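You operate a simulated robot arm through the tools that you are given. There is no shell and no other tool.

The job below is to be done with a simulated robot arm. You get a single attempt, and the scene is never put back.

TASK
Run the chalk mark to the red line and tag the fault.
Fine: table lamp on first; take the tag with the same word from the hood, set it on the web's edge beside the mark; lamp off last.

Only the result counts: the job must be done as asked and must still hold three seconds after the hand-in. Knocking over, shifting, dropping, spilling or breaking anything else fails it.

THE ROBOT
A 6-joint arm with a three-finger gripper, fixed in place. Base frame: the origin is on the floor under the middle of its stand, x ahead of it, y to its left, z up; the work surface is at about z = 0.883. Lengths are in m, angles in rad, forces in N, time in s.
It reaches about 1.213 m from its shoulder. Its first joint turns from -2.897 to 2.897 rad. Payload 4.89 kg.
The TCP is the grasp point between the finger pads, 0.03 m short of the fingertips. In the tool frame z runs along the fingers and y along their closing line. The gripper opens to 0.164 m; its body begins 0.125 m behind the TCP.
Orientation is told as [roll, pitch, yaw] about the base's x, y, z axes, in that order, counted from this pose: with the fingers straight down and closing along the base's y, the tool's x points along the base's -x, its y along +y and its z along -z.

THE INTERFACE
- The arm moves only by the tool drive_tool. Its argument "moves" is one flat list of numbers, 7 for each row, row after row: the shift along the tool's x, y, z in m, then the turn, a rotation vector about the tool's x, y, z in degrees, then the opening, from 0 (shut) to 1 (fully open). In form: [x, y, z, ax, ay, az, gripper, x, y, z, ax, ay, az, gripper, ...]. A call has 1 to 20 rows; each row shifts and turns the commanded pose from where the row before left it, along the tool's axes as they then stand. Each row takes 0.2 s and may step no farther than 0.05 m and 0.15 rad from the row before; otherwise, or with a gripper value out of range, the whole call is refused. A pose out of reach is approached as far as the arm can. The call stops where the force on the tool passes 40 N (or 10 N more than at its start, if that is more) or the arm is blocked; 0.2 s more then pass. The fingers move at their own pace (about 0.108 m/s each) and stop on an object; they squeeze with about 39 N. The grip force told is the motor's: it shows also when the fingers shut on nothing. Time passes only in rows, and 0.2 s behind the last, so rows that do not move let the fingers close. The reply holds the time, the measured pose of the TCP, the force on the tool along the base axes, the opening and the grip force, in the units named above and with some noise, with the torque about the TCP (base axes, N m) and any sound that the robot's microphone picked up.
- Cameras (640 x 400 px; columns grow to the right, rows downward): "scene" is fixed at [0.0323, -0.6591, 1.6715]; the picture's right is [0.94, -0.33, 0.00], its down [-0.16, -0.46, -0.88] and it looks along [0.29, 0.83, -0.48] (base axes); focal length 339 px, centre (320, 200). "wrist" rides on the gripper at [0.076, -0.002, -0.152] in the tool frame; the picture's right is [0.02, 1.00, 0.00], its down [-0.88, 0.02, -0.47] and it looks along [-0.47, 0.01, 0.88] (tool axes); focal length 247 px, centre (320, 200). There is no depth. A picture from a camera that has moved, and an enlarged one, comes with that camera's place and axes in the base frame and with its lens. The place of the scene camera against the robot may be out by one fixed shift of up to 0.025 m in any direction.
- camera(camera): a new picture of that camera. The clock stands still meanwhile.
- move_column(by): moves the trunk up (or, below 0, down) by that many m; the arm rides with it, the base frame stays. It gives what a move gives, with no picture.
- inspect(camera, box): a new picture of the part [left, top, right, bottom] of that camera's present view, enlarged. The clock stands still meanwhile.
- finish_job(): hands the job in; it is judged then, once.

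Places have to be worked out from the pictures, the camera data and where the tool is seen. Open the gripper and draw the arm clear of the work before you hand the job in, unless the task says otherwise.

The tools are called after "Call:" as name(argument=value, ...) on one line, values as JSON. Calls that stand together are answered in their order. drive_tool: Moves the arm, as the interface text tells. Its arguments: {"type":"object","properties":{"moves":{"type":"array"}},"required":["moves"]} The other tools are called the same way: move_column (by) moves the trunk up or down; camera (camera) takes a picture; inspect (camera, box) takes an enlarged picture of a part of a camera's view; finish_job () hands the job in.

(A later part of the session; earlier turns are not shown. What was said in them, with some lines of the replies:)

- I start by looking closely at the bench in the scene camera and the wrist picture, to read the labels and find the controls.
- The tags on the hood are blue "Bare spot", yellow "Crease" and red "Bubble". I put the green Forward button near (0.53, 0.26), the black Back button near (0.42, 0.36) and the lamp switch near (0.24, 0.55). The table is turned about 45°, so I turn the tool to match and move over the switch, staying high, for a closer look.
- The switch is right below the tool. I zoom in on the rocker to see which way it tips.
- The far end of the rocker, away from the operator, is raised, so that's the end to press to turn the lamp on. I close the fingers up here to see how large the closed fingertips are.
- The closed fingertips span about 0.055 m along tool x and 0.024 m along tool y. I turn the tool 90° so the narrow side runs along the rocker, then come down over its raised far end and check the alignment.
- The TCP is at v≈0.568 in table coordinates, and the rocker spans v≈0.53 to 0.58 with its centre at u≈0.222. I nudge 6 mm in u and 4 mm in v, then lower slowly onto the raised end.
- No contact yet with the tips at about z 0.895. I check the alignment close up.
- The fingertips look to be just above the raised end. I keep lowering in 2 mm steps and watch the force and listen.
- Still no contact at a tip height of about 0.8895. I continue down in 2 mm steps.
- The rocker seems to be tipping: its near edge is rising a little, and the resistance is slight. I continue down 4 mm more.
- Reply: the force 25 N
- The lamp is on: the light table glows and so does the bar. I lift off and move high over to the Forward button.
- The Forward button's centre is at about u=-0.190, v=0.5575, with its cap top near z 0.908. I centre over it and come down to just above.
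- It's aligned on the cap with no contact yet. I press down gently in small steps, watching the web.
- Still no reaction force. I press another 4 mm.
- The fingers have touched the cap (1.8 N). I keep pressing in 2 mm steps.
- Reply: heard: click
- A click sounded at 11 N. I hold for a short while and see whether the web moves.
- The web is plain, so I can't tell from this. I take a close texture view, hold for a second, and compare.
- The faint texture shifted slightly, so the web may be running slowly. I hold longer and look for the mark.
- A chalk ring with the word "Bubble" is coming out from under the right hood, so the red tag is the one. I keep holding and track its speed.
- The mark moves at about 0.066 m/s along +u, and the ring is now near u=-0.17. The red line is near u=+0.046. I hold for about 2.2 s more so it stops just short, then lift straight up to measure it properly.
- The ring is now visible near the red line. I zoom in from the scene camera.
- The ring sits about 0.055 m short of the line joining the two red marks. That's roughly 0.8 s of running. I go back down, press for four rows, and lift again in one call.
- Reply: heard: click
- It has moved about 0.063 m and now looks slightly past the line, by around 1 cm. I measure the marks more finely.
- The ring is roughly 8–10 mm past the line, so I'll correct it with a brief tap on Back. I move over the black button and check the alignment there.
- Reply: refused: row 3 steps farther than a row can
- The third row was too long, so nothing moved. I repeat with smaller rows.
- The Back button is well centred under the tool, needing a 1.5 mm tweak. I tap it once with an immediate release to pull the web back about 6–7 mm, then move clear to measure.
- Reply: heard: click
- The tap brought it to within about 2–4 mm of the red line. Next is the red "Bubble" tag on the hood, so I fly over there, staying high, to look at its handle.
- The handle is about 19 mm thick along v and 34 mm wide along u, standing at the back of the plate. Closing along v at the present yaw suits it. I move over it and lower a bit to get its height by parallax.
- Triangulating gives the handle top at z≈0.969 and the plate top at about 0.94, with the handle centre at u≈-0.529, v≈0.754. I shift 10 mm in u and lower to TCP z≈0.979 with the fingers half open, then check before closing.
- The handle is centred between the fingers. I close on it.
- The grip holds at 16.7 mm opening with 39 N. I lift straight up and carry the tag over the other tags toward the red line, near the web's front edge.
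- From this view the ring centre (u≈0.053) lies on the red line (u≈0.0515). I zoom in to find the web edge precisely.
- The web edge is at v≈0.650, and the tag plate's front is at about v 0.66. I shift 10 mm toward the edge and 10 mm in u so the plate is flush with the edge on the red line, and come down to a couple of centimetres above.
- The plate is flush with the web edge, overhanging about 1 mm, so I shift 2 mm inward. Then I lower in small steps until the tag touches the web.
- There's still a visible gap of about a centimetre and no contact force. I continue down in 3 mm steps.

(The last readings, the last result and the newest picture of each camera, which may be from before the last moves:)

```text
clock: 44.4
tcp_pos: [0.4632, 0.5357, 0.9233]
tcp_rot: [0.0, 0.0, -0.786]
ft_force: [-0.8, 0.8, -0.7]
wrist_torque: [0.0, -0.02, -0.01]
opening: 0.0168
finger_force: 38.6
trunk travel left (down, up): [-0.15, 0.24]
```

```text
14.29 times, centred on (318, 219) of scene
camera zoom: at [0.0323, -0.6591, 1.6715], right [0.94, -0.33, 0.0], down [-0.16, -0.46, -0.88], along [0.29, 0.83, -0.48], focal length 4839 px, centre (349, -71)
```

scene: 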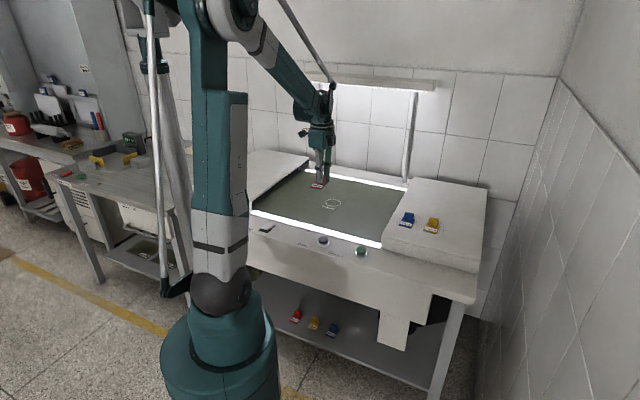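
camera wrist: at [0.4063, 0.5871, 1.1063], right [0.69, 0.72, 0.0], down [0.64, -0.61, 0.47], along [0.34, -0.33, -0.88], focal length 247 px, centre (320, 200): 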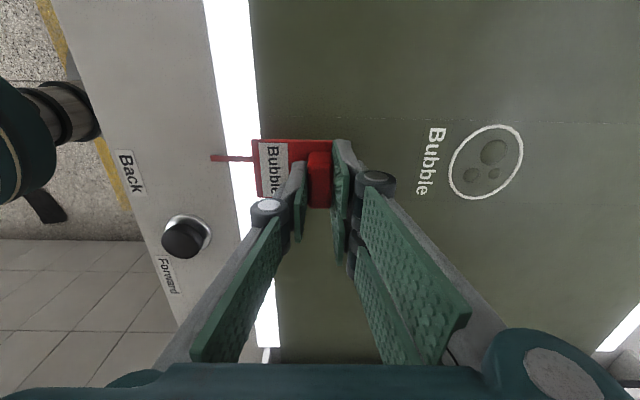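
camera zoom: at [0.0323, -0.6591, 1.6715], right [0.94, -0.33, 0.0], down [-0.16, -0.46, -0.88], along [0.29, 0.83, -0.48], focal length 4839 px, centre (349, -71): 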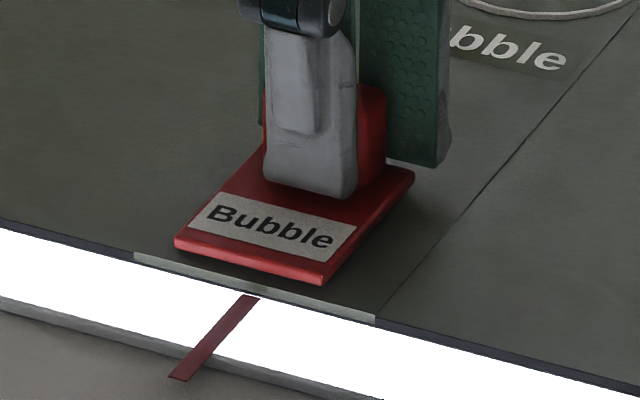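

Call:
drive_tool(moves=[0, 0, 0.001, 0, 0, 0, 0, 0, 0, 0.001, 0, 0, 0, 0])

Call:
inspect(camera="scene", box=[298, 205, 338, 233])

```text
clock: 45.0
tcp_pos: [0.4625, 0.5362, 0.9211]
tcp_rot: [0.001, 0.0, -0.784]
ft_force: [0.5, 0.0, 9.9]
wrist_torque: [-0.02, -0.05, 0.0]
opening: 0.017
finger_force: 38.8
trunk travel left (down, up): [-0.15, 0.24]
```

```text
14.29 times, centred on (318, 219) of scene
camera zoom: at [0.0323, -0.6591, 1.6715], right [0.94, -0.33, 0.0], down [-0.16, -0.46, -0.88], along [0.29, 0.83, -0.48], focal length 4839 px, centre (349, -71)
```

zoom: 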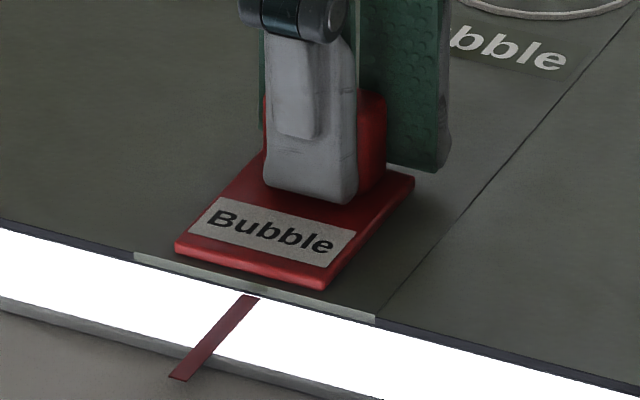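

The tag touches the web at 10 N, with its front about 5 mm inside the web edge. I lift slightly, move 4 mm toward the edge, and set it down again lightly.

Call:
drive_tool(moves=[0, 0, -0.005, 0, 0, 0, 0, 0, -0.004, 0, 0, 0, 0, 0, 0, 0, 0.003, 0, 0, 0, 0, 0, 0, 0.0015, 0, 0, 0, 0, 0, 0, 0, 0, 0, 0, 0])

Call:
inspect(camera="scene", box=[298, 205, 338, 233])

Call:
inspect(camera="wrist", box=[200, 80, 360, 200])

```text
clock: 46.2
tcp_pos: [0.461, 0.5324, 0.9199]
tcp_rot: [0.0, 0.0, -0.784]
ft_force: [-0.2, -0.5, 2.5]
wrist_torque: [-0.02, -0.03, -0.02]
opening: 0.017
finger_force: 38.7
trunk travel left (down, up): [-0.15, 0.24]
```

```text
14.29 times, centred on (318, 219) of scene
camera zoom: at [0.0323, -0.6591, 1.6715], right [0.94, -0.33, 0.0], down [-0.16, -0.46, -0.88], along [0.29, 0.83, -0.48], focal length 4839 px, centre (349, -71)
```

zoom: 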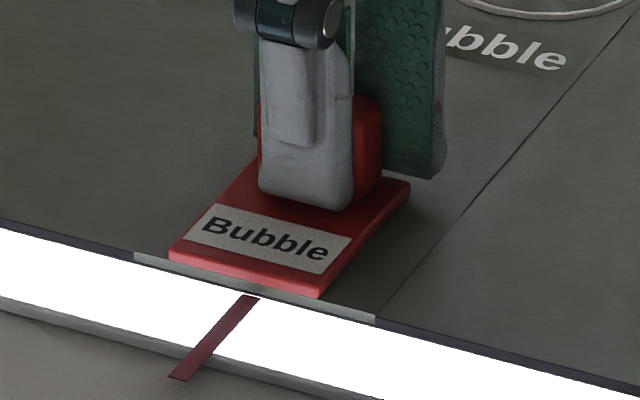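

```text
3.33 times, centred on (280, 140) of wrist
camera zoom: at [0.4059, 0.5853, 1.0736], right [0.69, 0.72, 0.0], down [0.64, -0.61, 0.47], along [0.34, -0.33, -0.88], focal length 823 px, centre (453, 400)
```

zoom: 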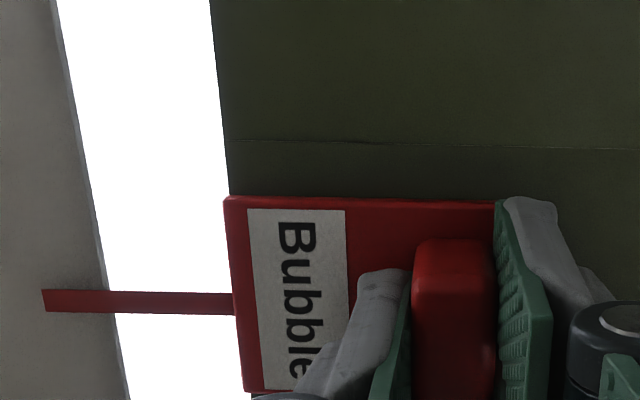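

The plate is flush with the web edge on the red line, resting lightly at 2.5 N. I open the fingers gradually and check.

Call:
drive_tool(moves=[0, 0, 0, 0, 0, 0, 0.15, 0, 0, 0, 0, 0, 0, 0.25, 0, 0, 0, 0, 0, 0, 0.4, 0, 0, 0, 0, 0, 0, 0.4])

Call:
inspect(camera="scene", box=[298, 205, 338, 233])

Call:
inspect(camera="wrist", box=[220, 80, 400, 215])

```text
clock: 47.2
tcp_pos: [0.4607, 0.5326, 0.9202]
tcp_rot: [0.0, 0.0, -0.786]
ft_force: [0.2, 0.3, 0.9]
wrist_torque: [0.01, -0.01, -0.01]
opening: 0.0659
finger_force: 0.0
trunk travel left (down, up): [-0.15, 0.24]
```

```text
14.29 times, centred on (318, 219) of scene
camera zoom: at [0.0323, -0.6591, 1.6715], right [0.94, -0.33, 0.0], down [-0.16, -0.46, -0.88], along [0.29, 0.83, -0.48], focal length 4839 px, centre (349, -71)
```

zoom: 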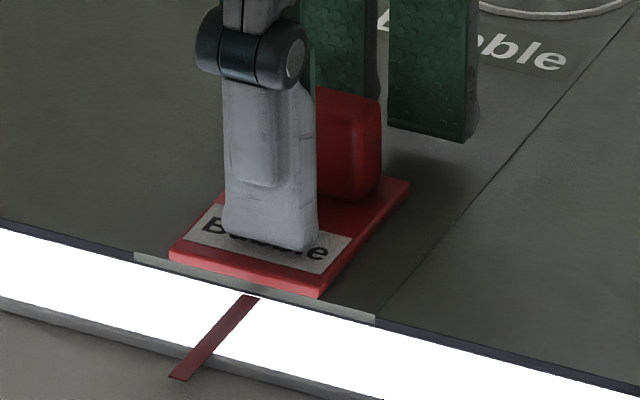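

```text
2.96 times, centred on (310, 148) of wrist
camera zoom: at [0.406, 0.5855, 1.0735], right [0.69, 0.72, 0.0], down [0.64, -0.61, 0.47], along [0.34, -0.33, -0.88], focal length 732 px, centre (350, 356)
```

zoom: 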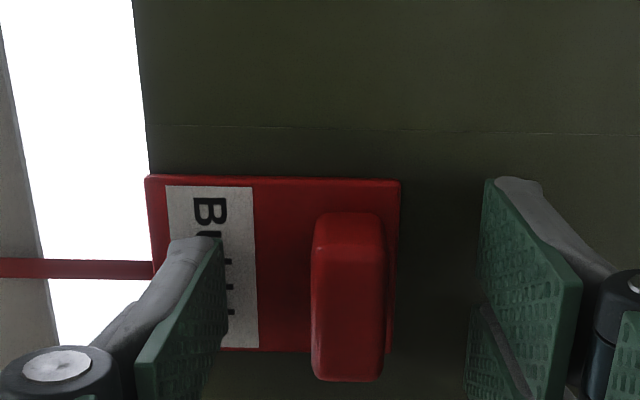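

The tag stands free. I lift straight up, then close the fingers and move over to the lamp switch.

Call:
drive_tool(moves=[0, 0, -0.015, 0, 0, 0, 0.4, 0, 0, -0.035, 0, 0, 0, 0.4, 0, 0, -0.04, 0, 0, 0, 0.4, 0, 0, -0.03, 0, 0, 0, 0.4, 0.0345, -0.0325, 0, 0, 0, 0, 0, 0.0345, -0.0325, 0, 0, 0, 0, 0, 0.0345, -0.0325, 0, 0, 0, 0, 0, 0.0345, -0.0325, 0, 0, 0, 0, 0, 0.0345, -0.0325, 0, 0, 0, 0, 0, 0, 0, 0, 0, 0, 0, 0])

Call:
camera(camera="scene")

Call:
inspect(camera="scene", box=[250, 170, 350, 235])

Call:
camera(camera="wrist")

```text
clock: 49.4
tcp_pos: [0.222, 0.5395, 1.0393]
tcp_rot: [0.0, 0.0, -0.787]
ft_force: [1.1, -0.7, 0.9]
wrist_torque: [0.03, 0.06, -0.01]
opening: 0.0
finger_force: 39.1
trunk travel left (down, up): [-0.15, 0.24]
```

```text
taken
```

scene: 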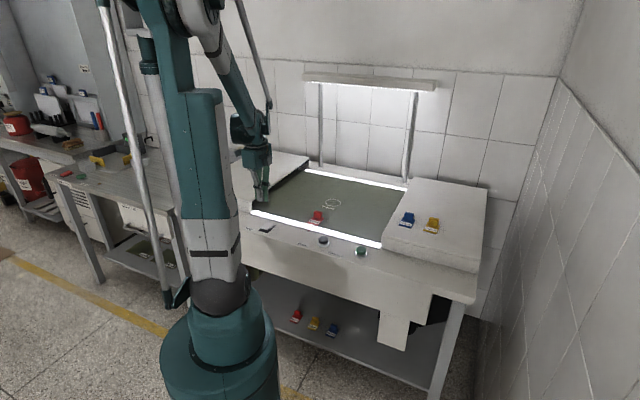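

```text
6.15 times, centred on (300, 202) of scene
camera zoom: at [0.0323, -0.6591, 1.6715], right [0.94, -0.33, 0.0], down [-0.16, -0.46, -0.88], along [0.29, 0.83, -0.48], focal length 2084 px, centre (443, 185)
```

zoom: 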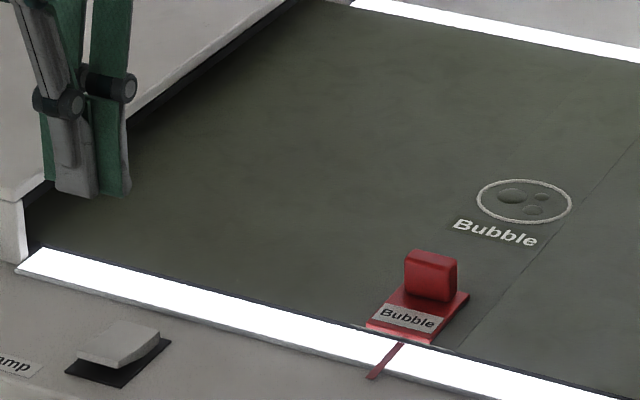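

```text
taken
camera wrist: at [0.1682, 0.5928, 1.1932], right [0.69, 0.72, 0.0], down [0.64, -0.61, 0.47], along [0.34, -0.33, -0.88], focal length 247 px, centre (320, 200)
```

wrist: 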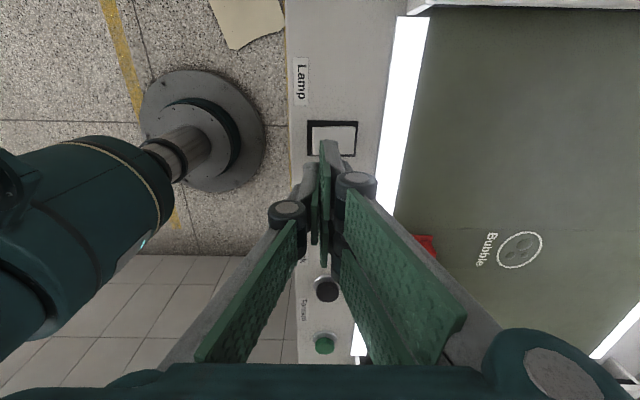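

The tag stands at the web's edge beside the mark. The rocker's near end is now the raised one. I descend over the near end at v≈0.5385 and check.

Call:
drive_tool(moves=[0, 0, 0.04, 0, 0, 0, 0, 0, 0, 0.04, 0, 0, 0, 0, 0, 0, 0.025, 0, 0, 0, 0, 0, 0, 0.007, 0, 0, 0, 0])

Call:
inspect(camera="wrist", box=[250, 120, 370, 220])

Call:
inspect(camera="scene", box=[245, 190, 301, 240])

```text
clock: 50.4
tcp_pos: [0.2243, 0.5398, 0.9277]
tcp_rot: [0.0, 0.001, -0.785]
ft_force: [0.3, 1.7, -0.2]
wrist_torque: [-0.12, 0.06, -0.02]
opening: 0.0
finger_force: 39.3
trunk travel left (down, up): [-0.15, 0.24]
```

```text
4.00 times, centred on (310, 170) of wrist
camera zoom: at [0.1699, 0.5922, 1.0807], right [0.69, 0.72, 0.0], down [0.64, -0.61, 0.47], along [0.34, -0.33, -0.88], focal length 988 px, centre (360, 320)
```

zoom: 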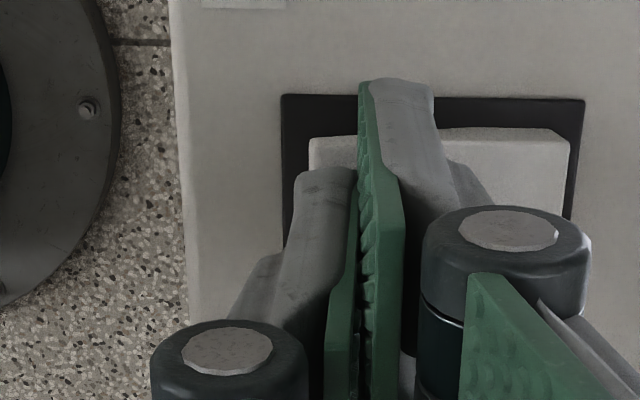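

```text
8.00 times, centred on (273, 215) of scene
camera zoom: at [0.0323, -0.6591, 1.6715], right [0.94, -0.33, 0.0], down [-0.16, -0.46, -0.88], along [0.29, 0.83, -0.48], focal length 2710 px, centre (696, 80)
```

zoom: 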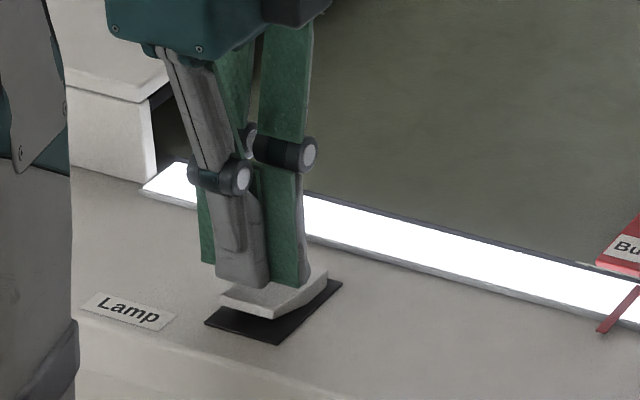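

The fingertips are over the near half of the rocker. I shift 3 mm nearer its raised end and press down in small steps.

Call:
drive_tool(moves=[0, -0.003, 0.002, 0, 0, 0, 0, 0, 0, 0.0025, 0, 0, 0, 0, 0, 0, 0.0025, 0, 0, 0, 0, 0, 0, 0.0025, 0, 0, 0, 0, 0, 0, 0.002, 0, 0, 0, 0])

Call:
inspect(camera="scene", box=[245, 190, 301, 240])

```text
clock: 51.6
tcp_pos: [0.2222, 0.5366, 0.9153]
tcp_rot: [0.001, 0.001, -0.785]
ft_force: [-1.3, -0.8, 0.3]
wrist_torque: [-0.01, -0.02, -0.01]
opening: 0.0001
finger_force: 39.3
trunk travel left (down, up): [-0.15, 0.24]
```

```text
8.00 times, centred on (273, 215) of scene
camera zoom: at [0.0323, -0.6591, 1.6715], right [0.94, -0.33, 0.0], down [-0.16, -0.46, -0.88], along [0.29, 0.83, -0.48], focal length 2710 px, centre (696, 80)
```

zoom: 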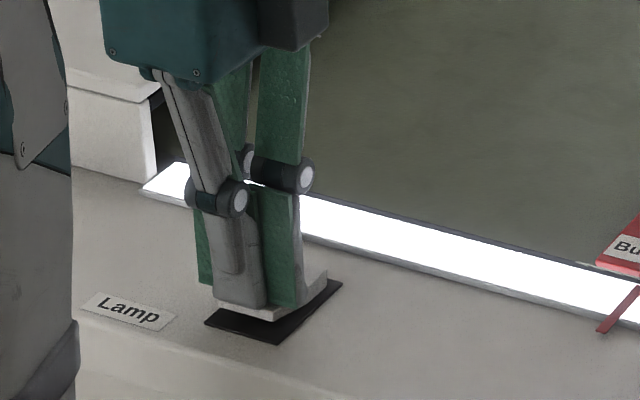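

The rocker is starting to tip and the lamp is still on. I keep pressing in 1.5–2 mm steps.

Call:
drive_tool(moves=[0, 0, 0.002, 0, 0, 0, 0, 0, 0, 0.0015, 0, 0, 0, 0])

Call:
inspect(camera="scene", box=[245, 190, 301, 240])

```text
clock: 52.2
tcp_pos: [0.2212, 0.537, 0.913]
tcp_rot: [0.0, 0.0, -0.785]
ft_force: [0.4, -0.5, -0.1]
wrist_torque: [-0.02, -0.02, -0.02]
opening: 0.0
finger_force: 39.2
trunk travel left (down, up): [-0.15, 0.24]
```

```text
8.00 times, centred on (273, 215) of scene
camera zoom: at [0.0323, -0.6591, 1.6715], right [0.94, -0.33, 0.0], down [-0.16, -0.46, -0.88], along [0.29, 0.83, -0.48], focal length 2710 px, centre (696, 80)
```

zoom: 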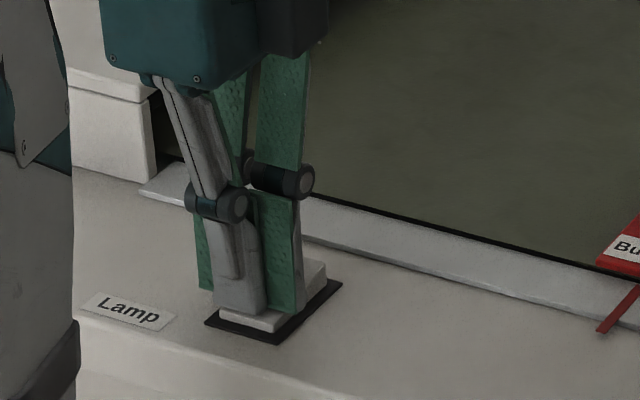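

The lamp is off. I lift straight up, open the gripper, and retreat clear of the table.

Call:
drive_tool(moves=[0, 0, -0.015, 0, 0, 0, 0, 0, 0, -0.03, 0, 0, 0, 0, 0, 0, -0.04, 0, 0, 0, 0, 0, 0, -0.045, 0, 0, 0, 0.5, 0, 0, -0.045, 0, 0, 0, 1, 0, 0, -0.045, 0, 0, 0, 1, 0, 0, 0, 0, 0, 0, 1, 0, 0, 0, 0, 0, 0, 1])

Call:
camera(camera="scene")

Call:
inspect(camera="scene", box=[250, 160, 370, 240])

Call:
camera(camera="wrist")

```text
clock: 54.0
tcp_pos: [0.2212, 0.5379, 1.1334]
tcp_rot: [-0.001, 0.0, -0.786]
ft_force: [-0.9, 0.4, 0.5]
wrist_torque: [0.03, -0.02, -0.02]
opening: 0.1641
finger_force: 0.0
trunk travel left (down, up): [-0.15, 0.24]
```

```text
taken
```

scene: 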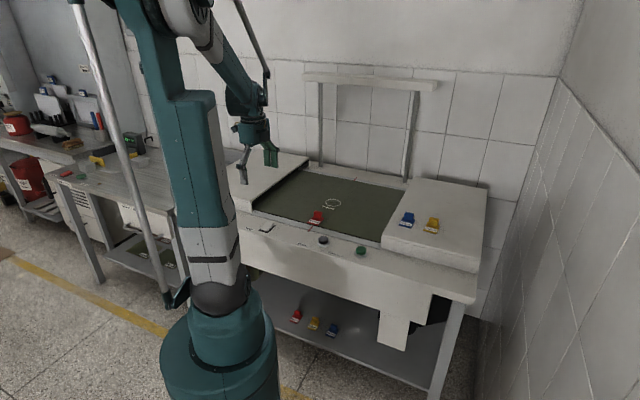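

```text
5.00 times, centred on (310, 200) of scene
camera zoom: at [0.0323, -0.6591, 1.6715], right [0.94, -0.33, 0.0], down [-0.16, -0.46, -0.88], along [0.29, 0.83, -0.48], focal length 1694 px, centre (370, 200)
```

zoom: 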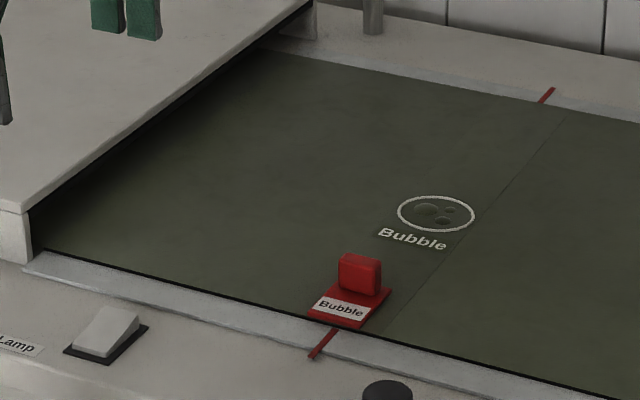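

```text
taken
camera wrist: at [0.1668, 0.5903, 1.2872], right [0.69, 0.72, 0.0], down [0.64, -0.61, 0.47], along [0.34, -0.33, -0.88], focal length 247 px, centre (320, 200)
```

wrist: 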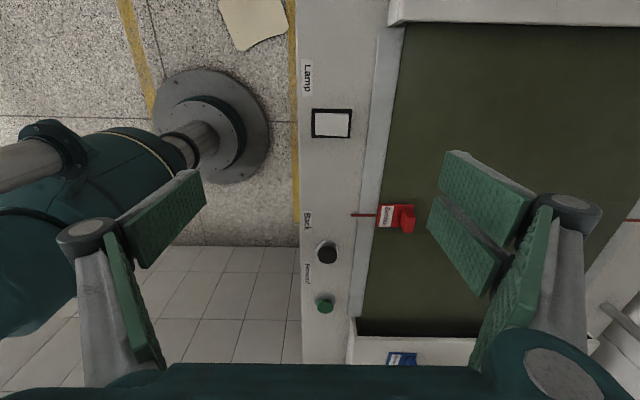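

The lamp is off, the mark is on the red line, and the red "Bubble" tag stands at the web's edge. The other two tags haven't moved. I draw the arm a bit farther clear before handing in.

Call:
drive_tool(moves=[0, -0.02, -0.04, 0, 0, 0, 1, 0, -0.02, -0.04, 0, 0, 0, 1, 0, -0.02, -0.04, 0, 0, 0, 1, 0, 0, 0, 0, 0, 0, 1, 0, 0, 0, 0, 0, 0, 1])

Call:
inspect(camera="scene", box=[240, 140, 480, 280])

```text
clock: 55.2
tcp_pos: [0.1794, 0.4954, 1.2536]
tcp_rot: [0.002, 0.001, -0.786]
ft_force: [-0.5, -0.9, 0.2]
wrist_torque: [0.11, -0.02, 0.03]
opening: 0.164
finger_force: 0.0
trunk travel left (down, up): [-0.15, 0.24]
```

```text
2.67 times, centred on (360, 210) of scene
camera zoom: at [0.0323, -0.6591, 1.6715], right [0.94, -0.33, 0.0], down [-0.16, -0.46, -0.88], along [0.29, 0.83, -0.48], focal length 903 px, centre (213, 173)
```

zoom: 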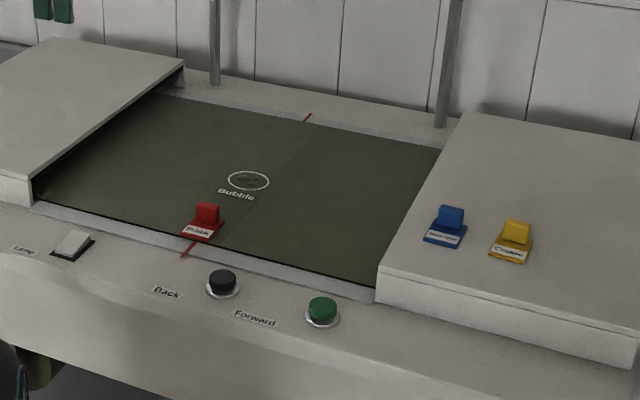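

Everything is in place: the mark is on the red line, the matching tag is on the web's edge beside it, the lamp is off, and the arm is clear with the gripper open. I hand the job in.

Call:
finish_job()

```text
The job is handed in.
```

The job is handed in. The fault was marked "Bubble", and the red "Bubble" tag from the hood now stands at the web's edge beside the mark.

- **Lamp:** I switched it on first and off last. The final picture shows it off.
- **Chalk mark:** I ran it forward, went slightly past the red line, and corrected with one short tap on Back. By my measurements the ring's centre is now within about 4 mm of the line.
- **Tag:** it sits flat on the web at the red line, with its front flush with the edge nearest the controls. You didn't say which edge, so I chose that one.
- **Everything else:** the blue and yellow tags on the hood haven't moved. The arm is clear of the work with the gripper open.

I handed it in without any result coming back, so whether it passed isn't known to me.
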